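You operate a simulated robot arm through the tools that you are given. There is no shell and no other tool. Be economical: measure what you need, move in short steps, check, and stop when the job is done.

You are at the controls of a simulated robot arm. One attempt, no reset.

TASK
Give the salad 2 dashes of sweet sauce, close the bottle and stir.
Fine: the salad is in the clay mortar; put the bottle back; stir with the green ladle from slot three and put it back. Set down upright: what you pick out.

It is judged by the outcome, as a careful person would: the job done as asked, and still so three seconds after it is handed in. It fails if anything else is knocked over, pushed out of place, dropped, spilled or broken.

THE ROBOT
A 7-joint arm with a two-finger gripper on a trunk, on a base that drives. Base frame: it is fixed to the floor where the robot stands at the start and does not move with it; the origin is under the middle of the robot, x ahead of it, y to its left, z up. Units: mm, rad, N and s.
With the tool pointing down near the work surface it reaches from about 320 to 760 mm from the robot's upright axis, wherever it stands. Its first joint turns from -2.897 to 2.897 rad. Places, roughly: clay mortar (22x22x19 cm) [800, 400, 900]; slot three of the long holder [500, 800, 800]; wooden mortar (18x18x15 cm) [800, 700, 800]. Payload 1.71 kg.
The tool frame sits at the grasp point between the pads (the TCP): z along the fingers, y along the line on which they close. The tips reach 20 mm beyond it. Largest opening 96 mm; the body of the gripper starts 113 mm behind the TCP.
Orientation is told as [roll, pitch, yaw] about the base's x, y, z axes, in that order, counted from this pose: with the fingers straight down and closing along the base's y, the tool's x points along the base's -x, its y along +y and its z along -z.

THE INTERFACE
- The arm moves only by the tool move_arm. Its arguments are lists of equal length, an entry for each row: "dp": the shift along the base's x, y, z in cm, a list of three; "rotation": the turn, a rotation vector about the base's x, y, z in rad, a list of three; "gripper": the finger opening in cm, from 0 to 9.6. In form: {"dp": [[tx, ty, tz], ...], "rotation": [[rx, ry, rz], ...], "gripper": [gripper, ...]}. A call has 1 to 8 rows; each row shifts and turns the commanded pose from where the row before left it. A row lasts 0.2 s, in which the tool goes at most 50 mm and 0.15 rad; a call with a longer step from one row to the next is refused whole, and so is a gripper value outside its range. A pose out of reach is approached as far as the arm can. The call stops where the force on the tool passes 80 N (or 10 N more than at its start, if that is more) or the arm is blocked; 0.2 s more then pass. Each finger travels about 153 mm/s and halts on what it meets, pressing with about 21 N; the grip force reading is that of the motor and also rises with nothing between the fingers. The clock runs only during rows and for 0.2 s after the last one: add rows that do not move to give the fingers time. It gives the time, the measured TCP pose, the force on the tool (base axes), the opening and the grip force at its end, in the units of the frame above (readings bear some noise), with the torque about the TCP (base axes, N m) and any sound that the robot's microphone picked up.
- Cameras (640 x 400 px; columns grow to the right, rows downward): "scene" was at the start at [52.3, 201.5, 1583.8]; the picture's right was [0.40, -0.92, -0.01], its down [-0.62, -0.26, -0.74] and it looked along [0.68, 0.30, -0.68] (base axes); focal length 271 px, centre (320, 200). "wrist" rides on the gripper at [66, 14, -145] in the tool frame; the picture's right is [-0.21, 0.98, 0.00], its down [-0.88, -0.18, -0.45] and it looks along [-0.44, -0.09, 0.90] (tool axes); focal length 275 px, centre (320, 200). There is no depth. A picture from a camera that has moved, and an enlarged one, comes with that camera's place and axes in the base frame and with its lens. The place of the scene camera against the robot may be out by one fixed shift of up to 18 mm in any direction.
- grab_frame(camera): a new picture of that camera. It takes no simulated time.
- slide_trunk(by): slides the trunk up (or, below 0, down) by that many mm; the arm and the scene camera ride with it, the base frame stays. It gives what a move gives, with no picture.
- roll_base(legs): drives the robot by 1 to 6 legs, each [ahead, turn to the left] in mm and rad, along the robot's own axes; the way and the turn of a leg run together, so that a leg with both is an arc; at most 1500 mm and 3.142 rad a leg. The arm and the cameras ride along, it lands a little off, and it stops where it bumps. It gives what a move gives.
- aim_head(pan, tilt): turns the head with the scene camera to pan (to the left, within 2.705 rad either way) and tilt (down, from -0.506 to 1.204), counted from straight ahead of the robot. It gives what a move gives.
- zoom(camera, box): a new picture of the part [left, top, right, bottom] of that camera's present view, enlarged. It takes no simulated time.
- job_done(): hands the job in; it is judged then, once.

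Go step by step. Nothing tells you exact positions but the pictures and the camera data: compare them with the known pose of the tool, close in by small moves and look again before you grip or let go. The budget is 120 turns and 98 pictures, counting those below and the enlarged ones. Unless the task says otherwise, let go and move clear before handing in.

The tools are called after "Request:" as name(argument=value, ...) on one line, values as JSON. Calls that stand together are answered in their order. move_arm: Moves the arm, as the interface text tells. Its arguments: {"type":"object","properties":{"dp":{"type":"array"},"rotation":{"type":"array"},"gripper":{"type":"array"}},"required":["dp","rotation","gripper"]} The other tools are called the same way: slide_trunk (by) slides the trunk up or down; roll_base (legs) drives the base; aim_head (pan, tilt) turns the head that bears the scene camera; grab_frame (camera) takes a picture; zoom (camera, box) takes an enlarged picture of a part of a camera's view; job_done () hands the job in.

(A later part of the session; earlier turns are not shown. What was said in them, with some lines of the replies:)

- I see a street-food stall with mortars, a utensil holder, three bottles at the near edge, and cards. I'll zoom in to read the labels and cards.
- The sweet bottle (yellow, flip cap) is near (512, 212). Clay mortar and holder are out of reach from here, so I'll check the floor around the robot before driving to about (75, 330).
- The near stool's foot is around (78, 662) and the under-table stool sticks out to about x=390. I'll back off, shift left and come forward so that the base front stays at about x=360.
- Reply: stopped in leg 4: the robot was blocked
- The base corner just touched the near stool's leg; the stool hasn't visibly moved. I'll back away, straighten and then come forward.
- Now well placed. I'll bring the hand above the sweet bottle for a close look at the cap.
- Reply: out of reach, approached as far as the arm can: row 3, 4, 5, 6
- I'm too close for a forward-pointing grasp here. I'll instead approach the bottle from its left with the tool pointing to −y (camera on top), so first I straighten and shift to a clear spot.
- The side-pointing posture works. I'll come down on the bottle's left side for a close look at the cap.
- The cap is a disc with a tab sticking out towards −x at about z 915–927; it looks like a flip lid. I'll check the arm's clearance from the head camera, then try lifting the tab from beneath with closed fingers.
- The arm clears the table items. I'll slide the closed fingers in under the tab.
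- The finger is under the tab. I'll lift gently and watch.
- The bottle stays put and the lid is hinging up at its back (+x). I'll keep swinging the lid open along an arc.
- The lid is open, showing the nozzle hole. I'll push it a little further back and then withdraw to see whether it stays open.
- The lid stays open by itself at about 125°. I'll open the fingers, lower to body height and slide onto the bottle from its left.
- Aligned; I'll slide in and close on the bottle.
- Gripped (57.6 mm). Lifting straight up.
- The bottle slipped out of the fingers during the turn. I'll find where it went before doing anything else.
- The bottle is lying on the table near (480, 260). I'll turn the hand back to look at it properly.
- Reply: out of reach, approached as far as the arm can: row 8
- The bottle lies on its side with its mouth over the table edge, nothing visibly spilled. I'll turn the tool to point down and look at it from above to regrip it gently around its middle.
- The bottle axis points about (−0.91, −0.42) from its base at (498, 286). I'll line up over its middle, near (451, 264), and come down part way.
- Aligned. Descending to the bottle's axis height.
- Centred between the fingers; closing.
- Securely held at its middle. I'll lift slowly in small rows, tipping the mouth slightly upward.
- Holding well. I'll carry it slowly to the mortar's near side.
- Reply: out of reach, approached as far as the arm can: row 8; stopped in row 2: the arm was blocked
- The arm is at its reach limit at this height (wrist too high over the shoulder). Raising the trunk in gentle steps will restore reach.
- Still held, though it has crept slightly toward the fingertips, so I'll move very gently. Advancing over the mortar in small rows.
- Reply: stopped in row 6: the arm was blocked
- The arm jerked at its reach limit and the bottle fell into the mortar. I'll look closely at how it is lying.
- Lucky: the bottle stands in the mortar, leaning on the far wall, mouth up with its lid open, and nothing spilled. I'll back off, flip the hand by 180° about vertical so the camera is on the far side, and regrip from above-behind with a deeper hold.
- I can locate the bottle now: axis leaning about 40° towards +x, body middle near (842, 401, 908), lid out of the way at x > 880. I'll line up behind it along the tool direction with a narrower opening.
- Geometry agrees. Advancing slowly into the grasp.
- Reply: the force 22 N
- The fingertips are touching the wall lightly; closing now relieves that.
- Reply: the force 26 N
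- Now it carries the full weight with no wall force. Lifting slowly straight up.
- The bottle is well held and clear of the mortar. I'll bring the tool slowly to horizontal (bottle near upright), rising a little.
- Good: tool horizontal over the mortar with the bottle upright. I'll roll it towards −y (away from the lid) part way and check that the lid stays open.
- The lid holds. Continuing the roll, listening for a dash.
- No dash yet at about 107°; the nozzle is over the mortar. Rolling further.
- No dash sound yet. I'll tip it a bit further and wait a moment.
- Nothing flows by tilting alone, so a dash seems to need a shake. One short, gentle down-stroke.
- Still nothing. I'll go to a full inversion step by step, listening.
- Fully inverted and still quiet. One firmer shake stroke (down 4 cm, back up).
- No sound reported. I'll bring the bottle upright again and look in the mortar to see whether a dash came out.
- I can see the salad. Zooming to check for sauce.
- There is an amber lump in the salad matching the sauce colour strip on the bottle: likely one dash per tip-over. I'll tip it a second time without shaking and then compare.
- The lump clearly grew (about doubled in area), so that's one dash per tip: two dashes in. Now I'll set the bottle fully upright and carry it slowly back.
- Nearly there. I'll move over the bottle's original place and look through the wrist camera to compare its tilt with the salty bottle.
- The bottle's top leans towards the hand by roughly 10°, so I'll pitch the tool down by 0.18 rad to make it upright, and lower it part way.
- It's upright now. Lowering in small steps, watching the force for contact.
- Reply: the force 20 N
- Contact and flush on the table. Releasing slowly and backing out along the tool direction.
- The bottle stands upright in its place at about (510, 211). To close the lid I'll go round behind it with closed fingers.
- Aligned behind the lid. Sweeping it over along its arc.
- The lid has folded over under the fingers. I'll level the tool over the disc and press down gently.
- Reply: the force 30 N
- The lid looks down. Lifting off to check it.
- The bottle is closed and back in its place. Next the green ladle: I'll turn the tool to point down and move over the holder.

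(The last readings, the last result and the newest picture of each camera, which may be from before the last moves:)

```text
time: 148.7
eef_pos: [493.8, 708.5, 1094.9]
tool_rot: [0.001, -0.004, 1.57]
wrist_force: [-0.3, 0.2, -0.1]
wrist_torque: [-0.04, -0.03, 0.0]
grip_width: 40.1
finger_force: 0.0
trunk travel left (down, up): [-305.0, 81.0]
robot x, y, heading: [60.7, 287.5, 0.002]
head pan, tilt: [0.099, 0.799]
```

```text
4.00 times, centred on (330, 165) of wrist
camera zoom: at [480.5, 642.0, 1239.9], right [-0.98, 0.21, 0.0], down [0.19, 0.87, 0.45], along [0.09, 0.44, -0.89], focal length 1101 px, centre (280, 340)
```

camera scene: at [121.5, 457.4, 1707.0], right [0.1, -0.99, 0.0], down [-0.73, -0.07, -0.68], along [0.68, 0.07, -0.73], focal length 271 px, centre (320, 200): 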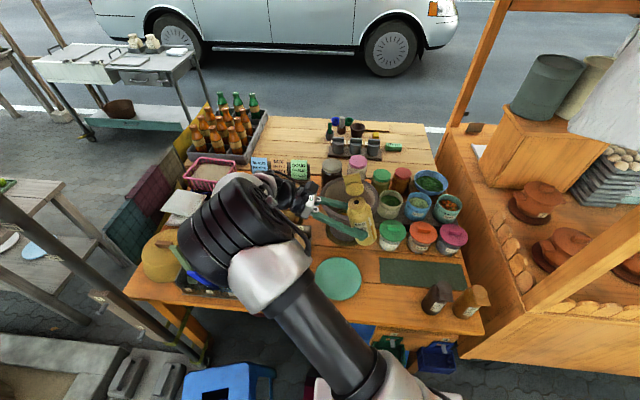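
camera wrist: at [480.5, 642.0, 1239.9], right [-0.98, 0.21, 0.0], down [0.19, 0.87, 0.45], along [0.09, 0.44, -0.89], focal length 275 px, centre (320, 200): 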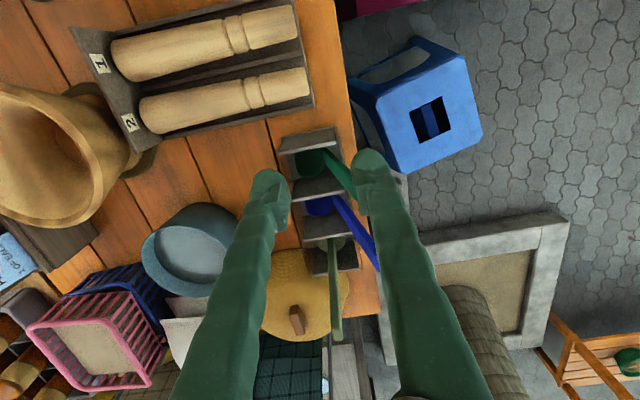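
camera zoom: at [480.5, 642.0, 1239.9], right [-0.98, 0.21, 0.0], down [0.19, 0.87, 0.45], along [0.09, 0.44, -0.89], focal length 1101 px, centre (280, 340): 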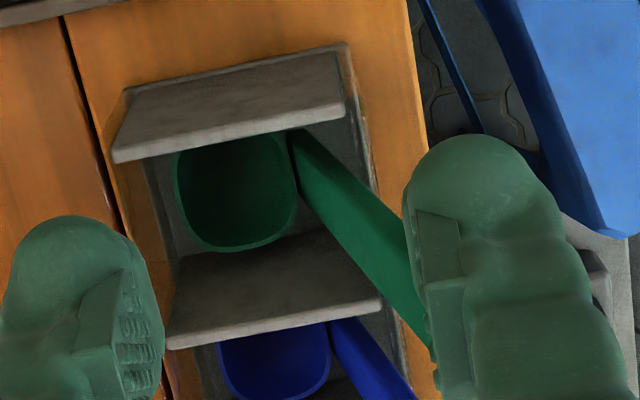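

The green ladle's cup is in slot three and its handle rises nearly vertically to a tip at about (463, 787, 998). I'll position above the handle with the fingers closing along x and check.

Request:
move_arm(dp=[[-0.6, 1.9, -1], [-0.7, 2, -1], [-0.7, 2, -1.2], [-0.6, 1.6, -1.3], [0, 0, -1], [0, 0, 0]], rotation=[[0, 0, 0], [0, 0, 0], [0, 0, 0], [0, 0, 0], [0, 0, 0], [0, 0, 0]], gripper=[6, 6, 6, 6, 6, 6])

Request:
grab_frame(camera="wrist")

```text
time: 150.1
eef_pos: [468.0, 781.9, 1041.9]
tool_rot: [0.002, -0.005, 1.567]
wrist_force: [0.5, 0.0, 0.4]
wrist_torque: [0.01, -0.01, -0.01]
grip_width: 60.2
finger_force: 0.0
trunk travel left (down, up): [-305.0, 81.0]
robot x, y, heading: [61.6, 282.3, -0.003]
head pan, tilt: [0.099, 0.799]
```

```text
8 pictures are left
camera wrist: at [455.7, 715.8, 1187.0], right [-0.98, 0.21, 0.0], down [0.19, 0.87, 0.45], along [0.09, 0.44, -0.89], focal length 275 px, centre (320, 200)
```

wrist: 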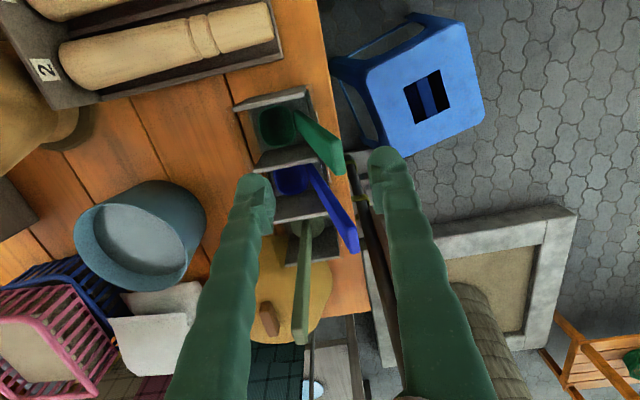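

The tip is confirmed at about (457, 779, 1003). Descending to grip about 28 mm below it.

Request:
move_arm(dp=[[-0.5, -0.5, -1.5], [0, 0, -2], [0, 0, -2], [0, 0, -1.2], [0, 0, 0], [0, 0, 0], [0, 0, 0]], rotation=[[0, 0, 0], [0, 0, 0], [0, 0, 0], [0, 0, 0], [0, 0, 0], [0, 0, 0], [0, 0, 0]], gripper=[6, 6, 6, 6, 6, 0, 0])

Request:
zoom(camera="wrist", box=[240, 80, 420, 220])

```text
time: 151.7
eef_pos: [463.5, 777.7, 977.1]
tool_rot: [-0.002, -0.006, 1.57]
wrist_force: [6.7, 1.0, 6.4]
wrist_torque: [0.11, -0.87, -0.01]
grip_width: 12.0
finger_force: 20.9
trunk travel left (down, up): [-305.0, 81.0]
robot x, y, heading: [59.3, 284.2, -0.003]
head pan, tilt: [0.099, 0.799]
```

```text
2.86 times, centred on (330, 150) of wrist
camera zoom: at [449.9, 709.7, 1121.9], right [-0.98, 0.21, 0.0], down [0.19, 0.87, 0.45], along [0.09, 0.44, -0.89], focal length 786 px, centre (291, 343)
```

zoom: 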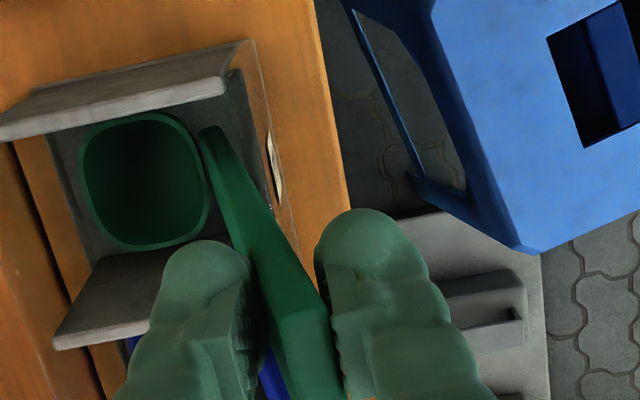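

Gripped (12 mm). Lifting straight out of the slot.

Request:
move_arm(dp=[[0, 0, 0.8], [0, 0, 1.5], [0, 0, 2], [0, 0, 2.5], [0, 0, 2.5], [0, 0, 2.5], [0, 0, 2], [0, 0, 0]], rotation=[[0, 0, 0], [0, 0, 0], [0, 0, 0], [0, 0, 0], [0, 0, 0], [0, 0, 0], [0, 0, 0], [0, 0, 0]], gripper=[0, 0, 0, 0, 0, 0, 0, 0])

Request:
grab_frame(camera="wrist")

```text
time: 153.5
eef_pos: [465.7, 777.8, 1113.6]
tool_rot: [0.001, -0.005, 1.57]
wrist_force: [0.1, 0.2, -1.1]
wrist_torque: [-0.06, 0.03, 0.01]
grip_width: 8.5
finger_force: 20.7
trunk travel left (down, up): [-305.0, 81.0]
robot x, y, heading: [64.5, 283.5, -0.002]
head pan, tilt: [0.099, 0.799]
```

```text
6 pictures are left
camera wrist: at [452.5, 711.2, 1259.5], right [-0.98, 0.21, 0.0], down [0.19, 0.87, 0.45], along [0.09, 0.44, -0.89], focal length 275 px, centre (320, 200)
```

wrist: 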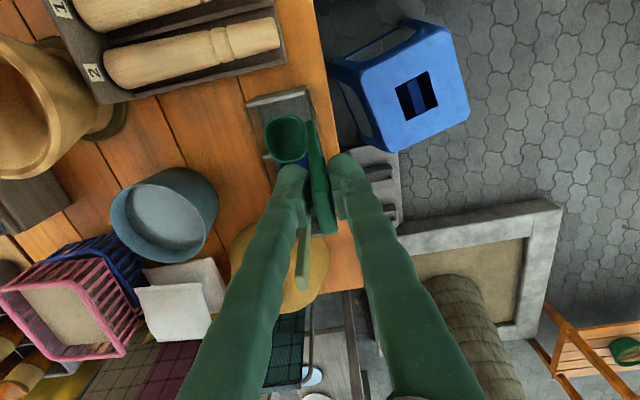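

The ladle hangs straight down in the grip. I'll raise the trunk a bit for reach, then carry it over to the mortar, tilting it slightly forward.

Request:
slide_trunk(by=75)

Request:
move_arm(dp=[[0.5, -1.5, 0.3], [1, -3, 0.3], [1.3, -3.3, 0.3], [1.5, -3.5, 0.3], [1.5, -3.5, 0], [1.5, -3.5, 0], [1.5, -3.5, 0], [1.5, -3.5, 0]], rotation=[[0, 0, 0], [0, 0, 0], [0, 0, 0], [0, 0, 0], [0, -0.05, 0], [0, -0.05, 0], [0, -0.05, 0], [0, -0.05, 0]], gripper=[0, 0, 0, 0, 0, 0, 0, 0])

Request:
move_arm(dp=[[1.5, -3.3, 0], [1.5, -3.3, 0], [1.5, -3.3, 0], [1.5, -2.3, 0], [1.2, 0, 0], [1, 0, 0], [1, 0, 0], [0.6, 0, 0]], rotation=[[0, -0.05, 0], [0, -0.05, 0], [0, 0, 0], [0, 0, 0], [0, 0, 0], [0, 0, 0], [0, 0, 0], [0, 0, 0]], gripper=[0, 0, 0, 0, 0, 0, 0, 0])

```text
time: 154.6
eef_pos: [467.0, 778.0, 1189.6]
tool_rot: [0.002, -0.004, 1.57]
wrist_force: [-0.1, 0.4, -0.3]
wrist_torque: [0.02, 0.0, -0.01]
grip_width: 8.8
finger_force: 20.8
trunk travel left (down, up): [-380.0, 6.0]
robot x, y, heading: [61.0, 283.6, -0.001]
head pan, tilt: [0.099, 0.799]
```

```text
time: 156.4
eef_pos: [566.7, 522.8, 1203.8]
tool_rot: [-0.198, -0.005, 1.572]
wrist_force: [-0.5, -0.9, -1.2]
wrist_torque: [0.02, 0.02, 0.01]
grip_width: 8.7
finger_force: 20.6
trunk travel left (down, up): [-380.0, 6.0]
robot x, y, heading: [61.6, 283.9, -0.002]
head pan, tilt: [0.099, 0.799]
```

```text
time: 158.2
eef_pos: [667.3, 403.5, 1200.3]
tool_rot: [-0.3, -0.006, 1.573]
wrist_force: [-0.1, -0.3, -0.6]
wrist_torque: [-0.02, 0.0, 0.02]
grip_width: 8.9
finger_force: 21.2
trunk travel left (down, up): [-380.0, 6.0]
robot x, y, heading: [61.7, 286.2, -0.004]
head pan, tilt: [0.099, 0.799]
```

Request:
move_arm(dp=[[1, 0, 0], [1.5, 0, 0], [1.5, 0, 0], [1.5, 0, 0], [1.2, 0, 0], [0, 0, 0]], rotation=[[0, 0, 0], [0, 0, 0], [0, 0, 0], [0, 0, 0], [0, 0, 0], [0, 0, 0]], gripper=[0, 0, 0, 0, 0, 0])

Request:
grab_frame(camera="wrist")

```text
time: 159.6
eef_pos: [733.4, 403.3, 1201.9]
tool_rot: [-0.299, -0.006, 1.57]
wrist_force: [0.0, 0.4, -0.9]
wrist_torque: [0.05, 0.02, 0.03]
grip_width: 8.8
finger_force: 21.3
trunk travel left (down, up): [-380.0, 6.0]
robot x, y, heading: [62.6, 284.8, 0.001]
head pan, tilt: [0.099, 0.799]
```

```text
5 pictures are left
camera wrist: at [678.4, 336.3, 1337.0], right [-0.94, 0.21, -0.29], down [0.05, 0.87, 0.48], along [0.35, 0.44, -0.83], focal length 275 px, centre (320, 200)
```

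wrist: 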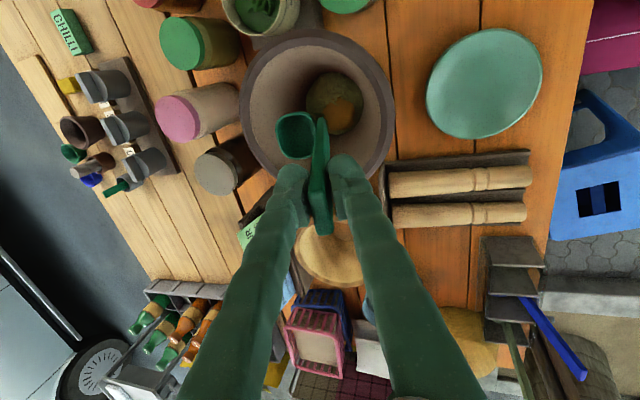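

The cup is right over the mortar's centre. Descending into the salad.

Request:
move_arm(dp=[[0, 0, -2], [0, 0, -2.5], [0, 0, -2.5], [0, 0, -2.5], [0, 0, -2.5], [0, 0, -1.5], [0, 0, 0]], rotation=[[0, 0, 0], [0, 0, 0], [0, 0, 0], [0, 0, 0], [0, 0, 0], [0, 0, 0], [0, 0, 0]], gripper=[0, 0, 0, 0, 0, 0, 0])

Request:
move_arm(dp=[[0, 0, -0.6], [0, 0, -0.6], [0, 0, 0]], rotation=[[0, 0, 0], [0, 0, 0], [0, 0, 0]], gripper=[0, 0, 0])

```text
time: 161.2
eef_pos: [734.9, 403.9, 1064.2]
tool_rot: [-0.298, -0.005, 1.569]
wrist_force: [-0.4, -0.8, 0.1]
wrist_torque: [-0.01, 0.02, 0.01]
grip_width: 8.6
finger_force: 21.2
trunk travel left (down, up): [-380.0, 6.0]
robot x, y, heading: [62.3, 285.1, 0.0]
head pan, tilt: [0.099, 0.799]
```

```text
time: 162.0
eef_pos: [732.9, 403.5, 1053.0]
tool_rot: [-0.298, -0.004, 1.568]
wrist_force: [-0.4, 0.2, 0.1]
wrist_torque: [0.0, 0.05, 0.01]
grip_width: 8.8
finger_force: 20.6
trunk travel left (down, up): [-380.0, 6.0]
robot x, y, heading: [61.7, 284.7, 0.002]
head pan, tilt: [0.099, 0.799]
```

Request:
move_arm(dp=[[0, 0, -0.5], [0, 0, -0.5], [0, 0, 0]], rotation=[[0, 0, 0], [0, 0, 0], [0, 0, 0]], gripper=[0, 0, 0])

Request:
move_arm(dp=[[0, 0, -0.4], [0, 0, -0.4], [0, 0, 0]], rotation=[[0, 0, 0], [0, 0, 0], [0, 0, 0]], gripper=[0, 0, 0])

Request:
zoom(camera="wrist", box=[220, 20, 420, 180])

```text
time: 162.8
eef_pos: [733.0, 402.8, 1043.8]
tool_rot: [-0.299, -0.006, 1.572]
wrist_force: [0.0, 0.4, -1.3]
wrist_torque: [0.01, 0.04, 0.0]
grip_width: 8.8
finger_force: 20.6
trunk travel left (down, up): [-380.0, 6.0]
robot x, y, heading: [61.0, 281.2, 0.002]
head pan, tilt: [0.099, 0.799]
```

```text
time: 163.6
eef_pos: [735.0, 402.5, 1035.1]
tool_rot: [-0.299, -0.005, 1.571]
wrist_force: [0.4, 1.3, -0.5]
wrist_torque: [0.04, 0.01, -0.01]
grip_width: 8.7
finger_force: 20.8
trunk travel left (down, up): [-380.0, 6.0]
robot x, y, heading: [60.5, 283.4, -0.001]
head pan, tilt: [0.099, 0.799]
```

```text
2.50 times, centred on (320, 100) of wrist
camera zoom: at [679.0, 335.5, 1170.4], right [-0.94, 0.21, -0.29], down [0.05, 0.87, 0.48], along [0.35, 0.44, -0.83], focal length 688 px, centre (320, 450)
```

zoom: 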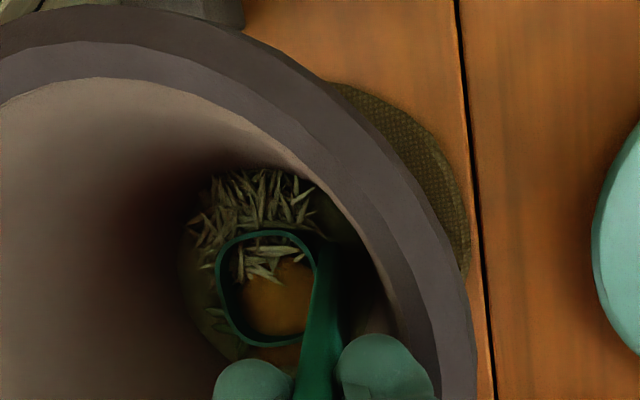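

The cup is in the salad at (816, 410). I'll stir in circles of 20 mm radius.

Request:
move_arm(dp=[[1.0, -0.4, 0], [1.1, -0.3, 0]], rotation=[[0, 0, 0], [0, 0, 0]], gripper=[0, 0])

Request:
move_arm(dp=[[-0.6, 1.4, 0], [-1.4, 0.6, 0], [-1.4, -0.6, 0], [-0.6, -1.4, 0], [0.6, -1.4, 0], [1.4, -0.6, 0], [1.4, 0.6, 0], [0.6, 1.4, 0]], rotation=[[0, 0, 0], [0, 0, 0], [0, 0, 0], [0, 0, 0], [0, 0, 0], [0, 0, 0], [0, 0, 0], [0, 0, 0]], gripper=[0, 0, 0, 0, 0, 0, 0, 0])

Request:
move_arm(dp=[[-0.6, 1.4, 0], [-1.4, 0.6, 0], [-1.4, -0.6, 0], [-0.6, -1.4, 0], [0.6, -1.4, 0], [1.4, -0.6, 0], [1.4, 0.6, 0], [0.6, 1.4, 0]], rotation=[[0, 0, 0], [0, 0, 0], [0, 0, 0], [0, 0, 0], [0, 0, 0], [0, 0, 0], [0, 0, 0], [0, 0, 0]], gripper=[0, 0, 0, 0, 0, 0, 0, 0])

Request:
move_arm(dp=[[-0.6, 1.4, 0], [-1.4, 0.6, 0], [-1.4, -0.6, 0], [-0.6, -1.4, 0], [0.6, -1.4, 0], [1.4, -0.6, 0], [1.4, 0.6, 0], [0.6, 1.4, 0]], rotation=[[0, 0, 0], [0, 0, 0], [0, 0, 0], [0, 0, 0], [0, 0, 0], [0, 0, 0], [0, 0, 0], [0, 0, 0]], gripper=[0, 0, 0, 0, 0, 0, 0, 0])

Request:
move_arm(dp=[[-0.6, 1.4, 0], [-1.4, 0.6, 0], [-1.4, -0.6, 0], [-0.6, -1.4, 0], [0.6, -1.4, 0], [1.4, -0.6, 0], [1.4, 0.6, 0], [0.6, 1.4, 0]], rotation=[[0, 0, 0], [0, 0, 0], [0, 0, 0], [0, 0, 0], [0, 0, 0], [0, 0, 0], [0, 0, 0], [0, 0, 0]], gripper=[0, 0, 0, 0, 0, 0, 0, 0])

Request:
zoom(camera="wrist", box=[220, 20, 420, 180])

```text
time: 164.2
eef_pos: [754.3, 395.0, 1034.8]
tool_rot: [-0.298, -0.008, 1.567]
wrist_force: [0.3, -0.1, 0.8]
wrist_torque: [0.01, 0.02, 0.02]
grip_width: 8.9
finger_force: 21.1
trunk travel left (down, up): [-380.0, 6.0]
robot x, y, heading: [66.4, 287.1, -0.001]
head pan, tilt: [0.099, 0.799]
```

```text
time: 166.0
eef_pos: [755.0, 393.9, 1036.1]
tool_rot: [-0.295, -0.005, 1.568]
wrist_force: [-0.2, -0.4, -0.9]
wrist_torque: [0.02, 0.06, 0.02]
grip_width: 9.0
finger_force: 21.4
trunk travel left (down, up): [-380.0, 6.0]
robot x, y, heading: [62.9, 283.2, -0.002]
head pan, tilt: [0.099, 0.799]
```

```text
time: 167.8
eef_pos: [754.6, 395.8, 1035.1]
tool_rot: [-0.297, -0.006, 1.567]
wrist_force: [0.3, 0.4, -1.3]
wrist_torque: [-0.01, 0.05, -0.01]
grip_width: 9.1
finger_force: 21.0
trunk travel left (down, up): [-380.0, 6.0]
robot x, y, heading: [64.2, 284.5, 0.007]
head pan, tilt: [0.099, 0.799]
```

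```text
time: 169.6
eef_pos: [753.7, 396.1, 1037.6]
tool_rot: [-0.297, -0.004, 1.569]
wrist_force: [-0.4, 0.6, -0.1]
wrist_torque: [0.0, 0.03, 0.01]
grip_width: 8.5
finger_force: 21.2
trunk travel left (down, up): [-380.0, 6.0]
robot x, y, heading: [63.3, 284.3, 0.002]
head pan, tilt: [0.099, 0.799]
```

```text
time: 171.4
eef_pos: [756.3, 396.2, 1035.4]
tool_rot: [-0.297, -0.006, 1.569]
wrist_force: [-0.4, -0.4, -0.6]
wrist_torque: [-0.02, 0.01, -0.01]
grip_width: 8.6
finger_force: 20.9
trunk travel left (down, up): [-380.0, 6.0]
robot x, y, heading: [63.0, 283.0, 0.001]
head pan, tilt: [0.099, 0.799]
```

```text
2.50 times, centred on (320, 100) of wrist
camera zoom: at [700.7, 329.1, 1170.2], right [-0.94, 0.21, -0.29], down [0.05, 0.87, 0.48], along [0.35, 0.44, -0.83], focal length 688 px, centre (320, 450)
```

zoom: 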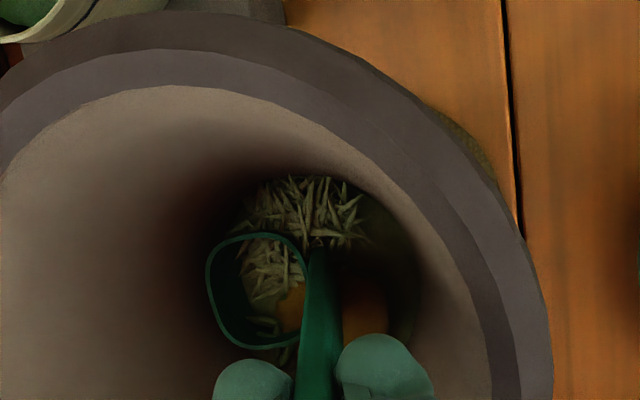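

The ladle moves through the salad but the sauce still shows as a lump. I'll go a little deeper, checking for floor contact, and stir more.

Request:
move_arm(dp=[[-0.5, 0.3, -0.4], [-0.6, 0.3, -0.4], [-0.6, 0.2, -0.3], [0, 0, 0]], rotation=[[0, 0, 0], [0, 0, 0], [0, 0, 0], [0, 0, 0]], gripper=[0, 0, 0, 0])

```text
time: 172.4
eef_pos: [738.3, 403.2, 1024.6]
tool_rot: [-0.298, -0.006, 1.572]
wrist_force: [-0.7, 0.1, 0.7]
wrist_torque: [-0.02, 0.03, 0.01]
grip_width: 8.8
finger_force: 21.0
trunk travel left (down, up): [-380.0, 6.0]
robot x, y, heading: [60.9, 287.0, 0.003]
head pan, tilt: [0.099, 0.799]
```

Request:
move_arm(dp=[[0, 0, -0.4], [0, 0, -0.3], [0, 0, 0]], rotation=[[0, 0, 0], [0, 0, 0], [0, 0, 0]], gripper=[0, 0, 0])

```text
time: 173.2
eef_pos: [737.6, 404.3, 1017.7]
tool_rot: [-0.298, -0.008, 1.568]
wrist_force: [-1.7, 0.2, 3.2]
wrist_torque: [0.01, -0.14, 0.0]
grip_width: 9.0
finger_force: 20.6
trunk travel left (down, up): [-380.0, 6.0]
robot x, y, heading: [63.7, 287.2, -0.005]
head pan, tilt: [0.099, 0.799]
```

Just touched the floor. Up 2–3 mm and stir with several wider circles, both ways.

Request:
move_arm(dp=[[0.8, 0, 0.25], [1.0, 0, 0], [-0.6, 1.5, 0], [-1.5, 0.6, 0], [-1.5, -0.6, 0], [-0.6, -1.5, 0], [0.6, -1.5, 0], [1.5, -0.6, 0]], rotation=[[0, 0, 0], [0, 0, 0], [0, 0, 0], [0, 0, 0], [0, 0, 0], [0, 0, 0], [0, 0, 0], [0, 0, 0]], gripper=[0, 0, 0, 0, 0, 0, 0, 0])

Request:
move_arm(dp=[[1.5, 0.6, 0], [0.6, 1.5, 0], [-0.6, 1.5, 0], [-1.5, 0.6, 0], [-1.5, -0.6, 0], [-0.6, -1.5, 0], [0.6, -1.5, 0], [1.5, -0.6, 0]], rotation=[[0, 0, 0], [0, 0, 0], [0, 0, 0], [0, 0, 0], [0, 0, 0], [0, 0, 0], [0, 0, 0], [0, 0, 0]], gripper=[0, 0, 0, 0, 0, 0, 0, 0])

Request:
move_arm(dp=[[1.5, 0.6, 0], [0.6, 1.5, 0], [-0.6, 1.5, 0], [-1.5, 0.6, 0], [-1.5, -0.6, 0], [-0.6, -1.5, 0], [0.6, -1.5, 0], [1.5, -0.6, 0]], rotation=[[0, 0, 0], [0, 0, 0], [0, 0, 0], [0, 0, 0], [0, 0, 0], [0, 0, 0], [0, 0, 0], [0, 0, 0]], gripper=[0, 0, 0, 0, 0, 0, 0, 0])

Request:
move_arm(dp=[[1.5, 0.6, 0], [0.6, 1.5, 0], [-0.6, 1.5, 0], [-1.5, 0.6, 0], [-1.5, -0.6, 0], [-0.6, -1.5, 0], [0.6, -1.5, 0], [1.5, -0.6, 0]], rotation=[[0, 0, 0], [0, 0, 0], [0, 0, 0], [0, 0, 0], [0, 0, 0], [0, 0, 0], [0, 0, 0], [0, 0, 0]], gripper=[0, 0, 0, 0, 0, 0, 0, 0])

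Request:
zoom(camera="wrist", box=[220, 20, 420, 180])

```text
time: 175.0
eef_pos: [734.5, 380.4, 1020.7]
tool_rot: [-0.297, -0.007, 1.57]
wrist_force: [0.1, 0.5, -0.1]
wrist_torque: [0.0, 0.04, 0.0]
grip_width: 8.8
finger_force: 20.5
trunk travel left (down, up): [-380.0, 6.0]
robot x, y, heading: [60.6, 284.6, 0.001]
head pan, tilt: [0.099, 0.799]
```

```text
time: 176.8
eef_pos: [737.0, 382.7, 1018.3]
tool_rot: [-0.301, -0.008, 1.569]
wrist_force: [-0.5, 0.2, 1.9]
wrist_torque: [0.04, -0.13, 0.0]
grip_width: 8.9
finger_force: 20.5
trunk travel left (down, up): [-380.0, 6.0]
robot x, y, heading: [67.0, 287.4, 0.003]
head pan, tilt: [0.099, 0.799]
```

```text
time: 178.6
eef_pos: [736.4, 384.1, 1020.2]
tool_rot: [-0.298, -0.006, 1.571]
wrist_force: [0.2, 0.7, -0.9]
wrist_torque: [0.25, -0.01, 0.15]
grip_width: 8.9
finger_force: 20.5
trunk travel left (down, up): [-380.0, 6.0]
robot x, y, heading: [62.7, 282.5, -0.0]
head pan, tilt: [0.099, 0.799]
```

```text
time: 180.4
eef_pos: [735.3, 383.2, 1020.9]
tool_rot: [-0.3, -0.008, 1.571]
wrist_force: [-3.4, 3.5, 6.3]
wrist_torque: [0.58, 0.04, 0.28]
grip_width: 8.9
finger_force: 20.7
trunk travel left (down, up): [-380.0, 6.0]
robot x, y, heading: [63.6, 291.6, -0.003]
head pan, tilt: [0.099, 0.799]
```

```text
2.50 times, centred on (320, 100) of wrist
camera zoom: at [679.4, 316.5, 1156.2], right [-0.93, 0.21, -0.29], down [0.04, 0.87, 0.49], along [0.35, 0.44, -0.83], focal length 688 px, centre (320, 450)
```

zoom: 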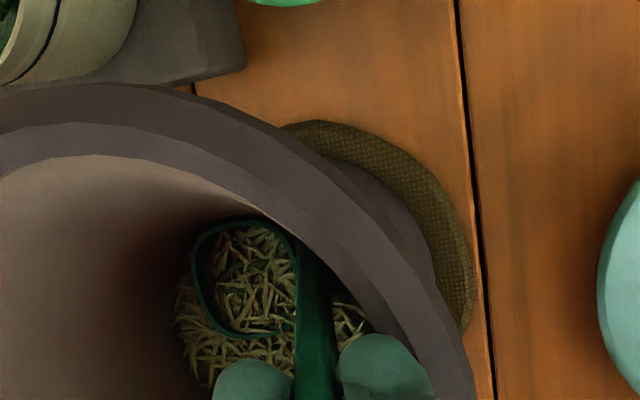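

The salad is now visibly mixed, with no sauce lump left. Lifting the ladle out and carrying it back to the holder.

Request:
move_arm(dp=[[0, 0.8, 0.3], [0, 1.0, 1.0], [0, 0, 2.5], [0, 0, 3], [0, 0, 3], [0, 0, 3], [0, 0, 3], [0, 0, 2.5]], rotation=[[0, 0, 0], [0, 0, 0], [0, 0, 0], [0, 0, 0], [0, 0, 0], [0, 0, 0], [0, 0, 0], [0, 0, 0]], gripper=[0, 0, 0, 0, 0, 0, 0, 0])

Request:
move_arm(dp=[[-1, 0, 0], [-2, 0, 0], [-2, 0, 0], [-2, 0.5, 0], [-2, 2, 0], [-1.5, 3.3, 0], [-1.5, 3.3, 0], [-1.5, 3.3, 0]], rotation=[[0, 0, 0], [0, 0, 0], [0, 0, 0], [0, 0, 0], [0, 0.05, 0], [0, 0.05, 0], [0, 0.05, 0], [0, 0.05, 0]], gripper=[0, 0, 0, 0, 0, 0, 0, 0])

Request:
move_arm(dp=[[-1.5, 3.3, 0], [-1.5, 3.3, 0], [-1.5, 3.3, 0], [-1.5, 3.3, 0], [-1.5, 3.3, 0], [-1, 3, 0], [-1, 3, 0], [-0.5, 2, 0]], rotation=[[0, 0.05, 0], [0, 0.05, 0], [0, 0, 0], [0, 0, 0], [0, 0, 0], [0, 0, 0], [0, 0, 0], [0, 0, 0]], gripper=[0, 0, 0, 0, 0, 0, 0, 0])

```text
time: 182.2
eef_pos: [737.6, 402.2, 1202.3]
tool_rot: [-0.297, -0.005, 1.571]
wrist_force: [-0.1, 0.1, -0.4]
wrist_torque: [-0.01, -0.01, 0.02]
grip_width: 8.7
finger_force: 20.5
trunk travel left (down, up): [-380.0, 6.0]
robot x, y, heading: [61.7, 281.7, 0.001]
head pan, tilt: [0.099, 0.799]
```

```text
time: 184.0
eef_pos: [601.4, 526.5, 1203.1]
tool_rot: [-0.097, -0.002, 1.569]
wrist_force: [-0.4, 1.0, 0.1]
wrist_torque: [-0.03, 0.05, 0.0]
grip_width: 8.7
finger_force: 21.4
trunk travel left (down, up): [-380.0, 6.0]
robot x, y, heading: [63.7, 284.5, 0.001]
head pan, tilt: [0.099, 0.799]
```

```text
time: 185.8
eef_pos: [498.7, 769.9, 1204.0]
tool_rot: [0.001, -0.005, 1.57]
wrist_force: [0.3, -0.3, 0.1]
wrist_torque: [-0.03, 0.03, 0.01]
grip_width: 8.8
finger_force: 20.5
trunk travel left (down, up): [-380.0, 6.0]
robot x, y, heading: [61.9, 288.0, -0.001]
head pan, tilt: [0.099, 0.799]
```

Request:
move_arm(dp=[[-0.4, 0.3, -1.5], [-0.5, 0.4, -2], [-0.4, 0.3, -2], [0, 0, -2], [0, 0, -2], [0, 0, -1.2], [0, 0, 0]], rotation=[[0, 0, 0], [0, 0, 0], [0, 0, 0], [0, 0, 0], [0, 0, 0], [0, 0, 0], [0, 0, 0]], gripper=[0, 0, 0, 0, 0, 0, 0])

Request:
zoom(camera="wrist", box=[240, 70, 420, 210])

```text
time: 187.4
eef_pos: [485.4, 779.1, 1097.6]
tool_rot: [0.002, -0.006, 1.57]
wrist_force: [-0.9, 1.0, -0.2]
wrist_torque: [0.02, 0.01, -0.04]
grip_width: 8.6
finger_force: 20.6
trunk travel left (down, up): [-380.0, 6.0]
robot x, y, heading: [60.2, 278.6, -0.001]
head pan, tilt: [0.099, 0.799]
```

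```text
2.86 times, centred on (330, 140) of wrist
camera zoom: at [472.9, 713.2, 1242.7], right [-0.98, 0.21, 0.0], down [0.19, 0.87, 0.45], along [0.09, 0.44, -0.89], focal length 786 px, centre (291, 371)
```

zoom: 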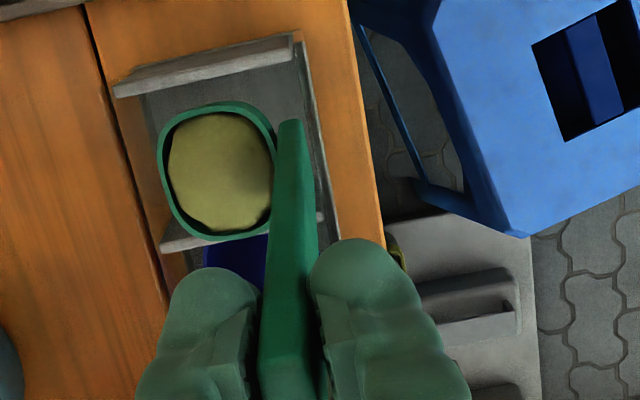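

The ladle still holds a scoop of dressed salad, so before putting it away I'll carry it level back over the mortar and tip it out there.

Request:
move_arm(dp=[[0, 0, 1], [0, 0, 2.2], [0, 0, 2.5], [0, 0, 2.5], [0, 0, 1.6], [0.3, -0.8, 0.3], [0.6, -1.6, 0], [1, -2.4, 0]], rotation=[[0, 0, 0], [0, 0, 0], [0, 0, 0], [0, 0, 0], [0, 0, 0], [0, 0, 0], [0, 0, 0], [0, 0, 0]], gripper=[0, 0, 0, 0, 0, 0, 0, 0])

Request:
move_arm(dp=[[1.3, -3, 0], [1.4, -3.2, 0], [1.4, -3.2, 0], [1.4, -3.2, 0], [1.4, -3.2, 0], [1.4, -3.2, 0], [1.4, -3.2, 0], [1.4, -3.2, 0]], rotation=[[0, 0, 0], [0, 0, 0], [0, 0, 0], [0, 0, 0], [0, 0, 0], [0, 0, 0], [0, 0, 0], [0, 0, 0]], gripper=[0, 0, 0, 0, 0, 0, 0, 0])

Request:
move_arm(dp=[[1.4, -3, 0], [1.2, -2.2, 0], [1.2, -0.9, 0], [1.2, 0, 0], [1, 0, 0], [0.7, 0, 0], [0, 0, 0]], rotation=[[0, 0, 0], [0, 0, 0], [0, 0, 0], [0, 0, 0], [0, 0, 0], [0, 0, 0], [0, 0, 0]], gripper=[0, 0, 0, 0, 0, 0, 0])

```text
time: 189.2
eef_pos: [504.7, 730.3, 1197.0]
tool_rot: [0.004, -0.004, 1.57]
wrist_force: [-0.1, -0.8, -1.1]
wrist_torque: [0.0, 0.01, -0.02]
grip_width: 9.0
finger_force: 21.2
trunk travel left (down, up): [-380.0, 6.0]
robot x, y, heading: [62.6, 284.3, -0.006]
head pan, tilt: [0.099, 0.799]
```

```text
time: 191.0
eef_pos: [615.2, 477.9, 1199.0]
tool_rot: [0.002, -0.006, 1.569]
wrist_force: [-0.3, 0.7, -0.3]
wrist_torque: [0.03, -0.01, -0.02]
grip_width: 8.5
finger_force: 20.6
trunk travel left (down, up): [-380.0, 6.0]
robot x, y, heading: [62.6, 289.8, 0.004]
head pan, tilt: [0.099, 0.799]
```

```text
time: 192.6
eef_pos: [685.4, 416.6, 1197.1]
tool_rot: [0.003, -0.004, 1.569]
wrist_force: [-0.2, -0.5, -0.5]
wrist_torque: [0.01, -0.01, 0.0]
grip_width: 8.9
finger_force: 20.7
trunk travel left (down, up): [-380.0, 6.0]
robot x, y, heading: [60.1, 288.3, -0.003]
head pan, tilt: [0.099, 0.799]
```

Request:
move_arm(dp=[[0, 0, 0], [0, 0, 0], [0, 0, -0.5], [0, 0, -1], [-0.3, 0, -1.5], [-0.4, 0, -1.5], [-0.5, 0, -1.5], [-0.5, 0, -1.5]], rotation=[[0, -0.1, 0], [0, -0.14, 0], [0, -0.14, 0], [0, -0.14, 0], [0, -0.14, 0], [0, -0.14, 0], [0, -0.14, 0], [0, -0.14, 0]], gripper=[0, 0, 0, 0, 0, 0, 0, 0])

Request:
move_arm(dp=[[-0.5, 0, -1], [-0.3, 0, -1], [0, 0, -1], [0, 0, 0], [0, 0, 0], [0, 0, 0], [0, 0, 0], [0, 0, 0]], rotation=[[0, -0.14, 0], [0, -0.14, 0], [0, -0.14, 0], [0, -0.14, 0], [0, -0.14, 0], [0, -0.14, 0], [0, -0.1, 0], [0, 0, 0]], gripper=[0, 0, 0, 0, 0, 0, 0, 0])

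```text
time: 194.4
eef_pos: [668.6, 415.6, 1120.5]
tool_rot: [-1.082, -0.002, 1.574]
wrist_force: [-0.8, 0.2, -1.7]
wrist_torque: [-0.02, 0.07, -0.04]
grip_width: 8.7
finger_force: 20.7
trunk travel left (down, up): [-380.0, 6.0]
robot x, y, heading: [61.2, 285.2, 0.001]
head pan, tilt: [0.099, 0.799]
```

```text
time: 196.2
eef_pos: [660.3, 416.1, 1091.7]
tool_rot: [-2.021, 0.001, 1.576]
wrist_force: [-0.7, 0.4, -0.3]
wrist_torque: [-0.01, 0.03, -0.02]
grip_width: 8.8
finger_force: 20.9
trunk travel left (down, up): [-380.0, 6.0]
robot x, y, heading: [62.9, 284.2, -0.002]
head pan, tilt: [0.099, 0.799]
```

Request:
move_arm(dp=[[1.5, 0, 0.5], [1.5, 0, 0.5], [1.5, 0, 0], [0, 0, 0], [0, 0, 0], [-1.5, 0, 0], [-1.5, 0, -0.5], [-1.5, 0, -0.5]], rotation=[[0, -0.12, 0], [0, -0.13, 0], [0, -0.13, 0], [0, 0, 0], [0, 0, 0], [0, 0.13, 0], [0, 0.13, 0], [0, 0.12, 0]], gripper=[0, 0, 0, 0, 0, 0, 0, 0])

Request:
move_arm(dp=[[0, 0, 0], [0, 0, 0], [0, 0, 0], [0, 0, 0], [0, 0, 1], [0.3, 0, 1], [0.5, 0, 1], [0.5, 0, 1.5]], rotation=[[0, 0.1, 0], [0, 0.14, 0], [0, 0.14, 0], [0, 0.14, 0], [0, 0.14, 0], [0, 0.14, 0], [0, 0.14, 0], [0, 0.14, 0]], gripper=[0, 0, 0, 0, 0, 0, 0, 0])

Request:
move_arm(dp=[[0.4, 0, 1.5], [0.4, 0, 1.5], [0.4, 0, 1.5], [0, 0, 1.5], [0, 0, 0.5], [0, 0, 0], [0, 0, 0], [-1, 0, 0]], rotation=[[0, 0.14, 0], [0, 0.14, 0], [0, 0.14, 0], [0, 0.14, 0], [0, 0.14, 0], [0, 0.14, 0], [0, 0.1, 0], [0, 0, 0]], gripper=[0, 0, 0, 0, 0, 0, 0, 0])

```text
time: 198.0
eef_pos: [659.6, 418.4, 1091.6]
tool_rot: [-2.018, 0.001, 1.577]
wrist_force: [-1.0, -0.1, -1.1]
wrist_torque: [0.01, 0.07, -0.01]
grip_width: 8.7
finger_force: 21.1
trunk travel left (down, up): [-380.0, 6.0]
robot x, y, heading: [61.7, 281.1, 0.009]
head pan, tilt: [0.099, 0.799]
```

```text
time: 199.8
eef_pos: [674.2, 416.1, 1136.9]
tool_rot: [-0.937, -0.003, 1.572]
wrist_force: [-0.5, 0.0, -0.8]
wrist_torque: [0.03, 0.04, 0.03]
grip_width: 8.9
finger_force: 20.9
trunk travel left (down, up): [-380.0, 6.0]
robot x, y, heading: [62.2, 283.6, -0.0]
head pan, tilt: [0.099, 0.799]
```

```text
time: 201.6
eef_pos: [676.4, 415.9, 1203.0]
tool_rot: [0.001, -0.004, 1.568]
wrist_force: [0.1, -0.1, -0.9]
wrist_torque: [0.02, -0.02, 0.01]
grip_width: 8.7
finger_force: 21.2
trunk travel left (down, up): [-380.0, 6.0]
robot x, y, heading: [64.3, 285.1, -0.006]
head pan, tilt: [0.099, 0.799]
```

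Tipped out over the mortar. Back to the holder, hovering above slot three for the last alignment check.

Request:
move_arm(dp=[[-1, 1, 0], [-1.5, 2.5, 0], [-1.6, 3.2, 0], [-1.6, 3.3, 0], [-1.6, 3.3, 0], [-1.6, 3.3, 0], [-1.6, 3.3, 0], [-1.6, 3.3, 0]], rotation=[[0, 0, 0], [0, 0, 0], [0, 0, 0], [0, 0, 0], [0, 0, 0], [0, 0, 0], [0, 0, 0], [0, 0, 0]], gripper=[0, 0, 0, 0, 0, 0, 0, 0])

Request:
move_arm(dp=[[-1.6, 3.3, 0], [-1.5, 3.3, 0], [-1.3, 3.3, -1], [-1, 2.5, -1.5], [-0.5, 1.3, -2], [0, 0, -2.2], [0, 0, -2.2], [0, 0, -1.4]], rotation=[[0, 0, 0], [0, 0, 0], [0, 0, 0], [0, 0, 0], [0, 0, 0], [0, 0, 0], [0, 0, 0], [0, 0, 0]], gripper=[0, 0, 0, 0, 0, 0, 0, 0])

Request:
move_arm(dp=[[0, 0, 0]], rotation=[[0, 0, 0]], gripper=[0])

Request:
zoom(camera="wrist", box=[240, 70, 420, 210])

```text
time: 203.4
eef_pos: [551.9, 647.1, 1201.5]
tool_rot: [0.001, -0.006, 1.569]
wrist_force: [1.3, 0.9, -0.3]
wrist_torque: [-0.05, -0.04, -0.02]
grip_width: 9.1
finger_force: 20.5
trunk travel left (down, up): [-380.0, 6.0]
robot x, y, heading: [61.2, 287.3, 0.001]
head pan, tilt: [0.099, 0.799]
```

```text
time: 205.2
eef_pos: [491.2, 786.4, 1097.5]
tool_rot: [0.003, -0.005, 1.569]
wrist_force: [0.0, 0.3, 0.2]
wrist_torque: [0.01, -0.03, 0.01]
grip_width: 8.9
finger_force: 21.4
trunk travel left (down, up): [-380.0, 6.0]
robot x, y, heading: [66.1, 287.9, -0.002]
head pan, tilt: [0.099, 0.799]
```

```text
time: 205.6
eef_pos: [493.2, 786.3, 1098.7]
tool_rot: [0.004, -0.004, 1.569]
wrist_force: [0.4, -0.6, -0.4]
wrist_torque: [-0.03, 0.01, 0.01]
grip_width: 9.2
finger_force: 21.4
trunk travel left (down, up): [-380.0, 6.0]
robot x, y, heading: [62.4, 283.4, 0.002]
head pan, tilt: [0.099, 0.799]
```

```text
2.86 times, centred on (330, 140) of wrist
camera zoom: at [478.5, 720.1, 1243.7], right [-0.98, 0.21, 0.0], down [0.19, 0.87, 0.45], along [0.09, 0.44, -0.89], focal length 786 px, centre (291, 371)
```

zoom: 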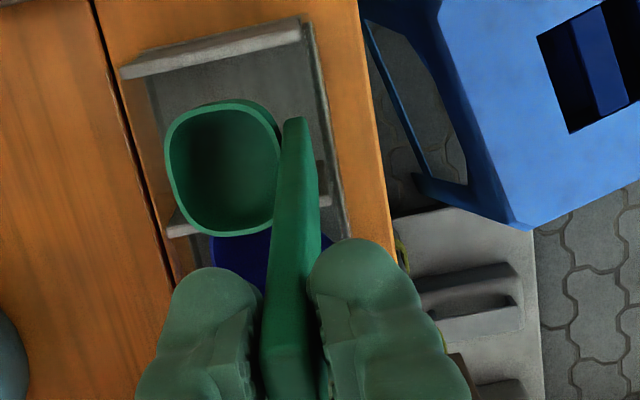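

The ladle is empty and nearly aligned; I'll shift +8 mm x, +4 mm y (matching its original spot) and lower it in.

Request:
move_arm(dp=[[0.8, 0.4, 0], [0, 0, 0], [0, 0, -2], [0, 0, -2], [0, 0, -2], [0, 0, -2], [0, 0, -1.5], [0, 0, 0]], rotation=[[0, 0, 0], [0, 0, 0], [0, 0, 0], [0, 0, 0], [0, 0, 0], [0, 0, 0], [0, 0, 0], [0, 0, 0]], gripper=[0, 0, 0, 0, 0, 0, 0, 0])

Request:
move_arm(dp=[[0, 0, -0.6], [0, 0, -0.6], [0, 0, 0]], rotation=[[0, 0, 0], [0, 0, 0], [0, 0, 0]], gripper=[0, 0, 0])

```text
time: 207.4
eef_pos: [503.2, 791.6, 1002.8]
tool_rot: [0.001, -0.004, 1.569]
wrist_force: [-0.6, -2.7, -1.5]
wrist_torque: [-0.51, 0.02, -0.03]
grip_width: 8.8
finger_force: 20.5
trunk travel left (down, up): [-380.0, 6.0]
robot x, y, heading: [61.8, 283.1, -0.003]
head pan, tilt: [0.099, 0.799]
```

```text
time: 208.2
eef_pos: [503.0, 790.4, 992.8]
tool_rot: [0.0, -0.006, 1.568]
wrist_force: [-0.6, 0.1, 2.6]
wrist_torque: [0.12, 0.02, 0.05]
grip_width: 8.9
finger_force: 21.0
trunk travel left (down, up): [-380.0, 6.0]
robot x, y, heading: [62.2, 283.4, -0.001]
head pan, tilt: [0.099, 0.799]
```

Request:
move_arm(dp=[[0, -0.2, -0.3], [0, 0, -0.3], [0, 0, 0]], rotation=[[0, 0, 0], [0, 0, 0], [0, 0, 0]], gripper=[0, 0, 0])

```text
time: 209.0
eef_pos: [501.4, 788.3, 986.5]
tool_rot: [0.001, -0.008, 1.569]
wrist_force: [-3.5, -0.4, 21.1]
wrist_torque: [0.16, 0.1, 0.02]
grip_width: 8.5
finger_force: 21.2
trunk travel left (down, up): [-380.0, 6.0]
robot x, y, heading: [65.7, 283.9, -0.002]
head pan, tilt: [0.099, 0.799]
```

It has bottomed in the slot. I'll relieve the pressure, open gradually so the handle can settle against its wall, then rise clear.

Request:
move_arm(dp=[[0, 0, 0.2], [0, 0, 0], [0, 0, 0], [0, 0, 0], [0, 0, 0], [0, 0, 0], [0, 0, 0]], rotation=[[0, 0, 0], [0, 0, 0], [0, 0, 0], [0, 0, 0], [0, 0, 0], [0, 0, 0], [0, 0, 0]], gripper=[0.5, 1.2, 2.2, 3.5, 5, 7, 9])

Request:
move_arm(dp=[[0, 0, 0], [0, 0, 1], [0, 0, 2], [0, 0, 3], [0, 0, 3.5], [0, 0, 3.5], [0, 0, 3.5], [0, 0, 0]], rotation=[[0, 0, 0], [0, 0, 0], [0, 0, 0], [0, 0, 0], [0, 0, 0], [0, 0, 0], [0, 0, 0], [0, 0, 0]], gripper=[9.4, 9.4, 9.4, 9.4, 9.4, 9.4, 9.4, 9.4])

Request:
zoom(camera="wrist", box=[180, 40, 460, 260])

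```text
time: 210.6
eef_pos: [501.1, 788.4, 987.3]
tool_rot: [0.003, -0.006, 1.568]
wrist_force: [-0.1, 0.5, 1.0]
wrist_torque: [0.0, 0.01, 0.03]
grip_width: 90.1
finger_force: 0.1
trunk travel left (down, up): [-380.0, 6.0]
robot x, y, heading: [65.1, 287.8, 0.003]
head pan, tilt: [0.099, 0.799]
```

```text
time: 212.4
eef_pos: [502.1, 787.3, 1151.7]
tool_rot: [0.002, -0.004, 1.568]
wrist_force: [0.4, -0.5, -0.3]
wrist_torque: [0.0, 0.0, 0.03]
grip_width: 94.0
finger_force: 0.0
trunk travel left (down, up): [-380.0, 6.0]
robot x, y, heading: [65.6, 286.5, 0.002]
head pan, tilt: [0.099, 0.799]
```

```text
refused: no pictures are left
```

I have no pictures left. The last readings show free fingers well above the holder and no contact forces, so I'm handing in.

Request:
job_done()

```text
The job is handed in.
```

I handed the job in, but the sweet bottle was dropped twice on the way, and a strict judge may count that against it.

- **Drops:** it first slipped out of the fingers and landed on its side on the table. Later it fell upright into the clay mortar, onto the salad. I saw no sauce spilled either time.
- **Stool:** the robot's base also touched the blue stool while driving in. The stool did not visibly move.
- **Sauce:** two dashes went into the salad. I judged the count by eye: the sauce patch roughly doubled after the second tip.
- **Bottle:** closed and standing upright back in its place.
- **Stirring:** the salad was stirred with the green ladle until no sauce patch showed. The ladle came out holding some salad, so I tipped that back into the mortar.
- **Ladle:** back in slot three and let go, with the arm clear. I had run out of pictures by then, so I did not see it resting there; I relied on the force readings.
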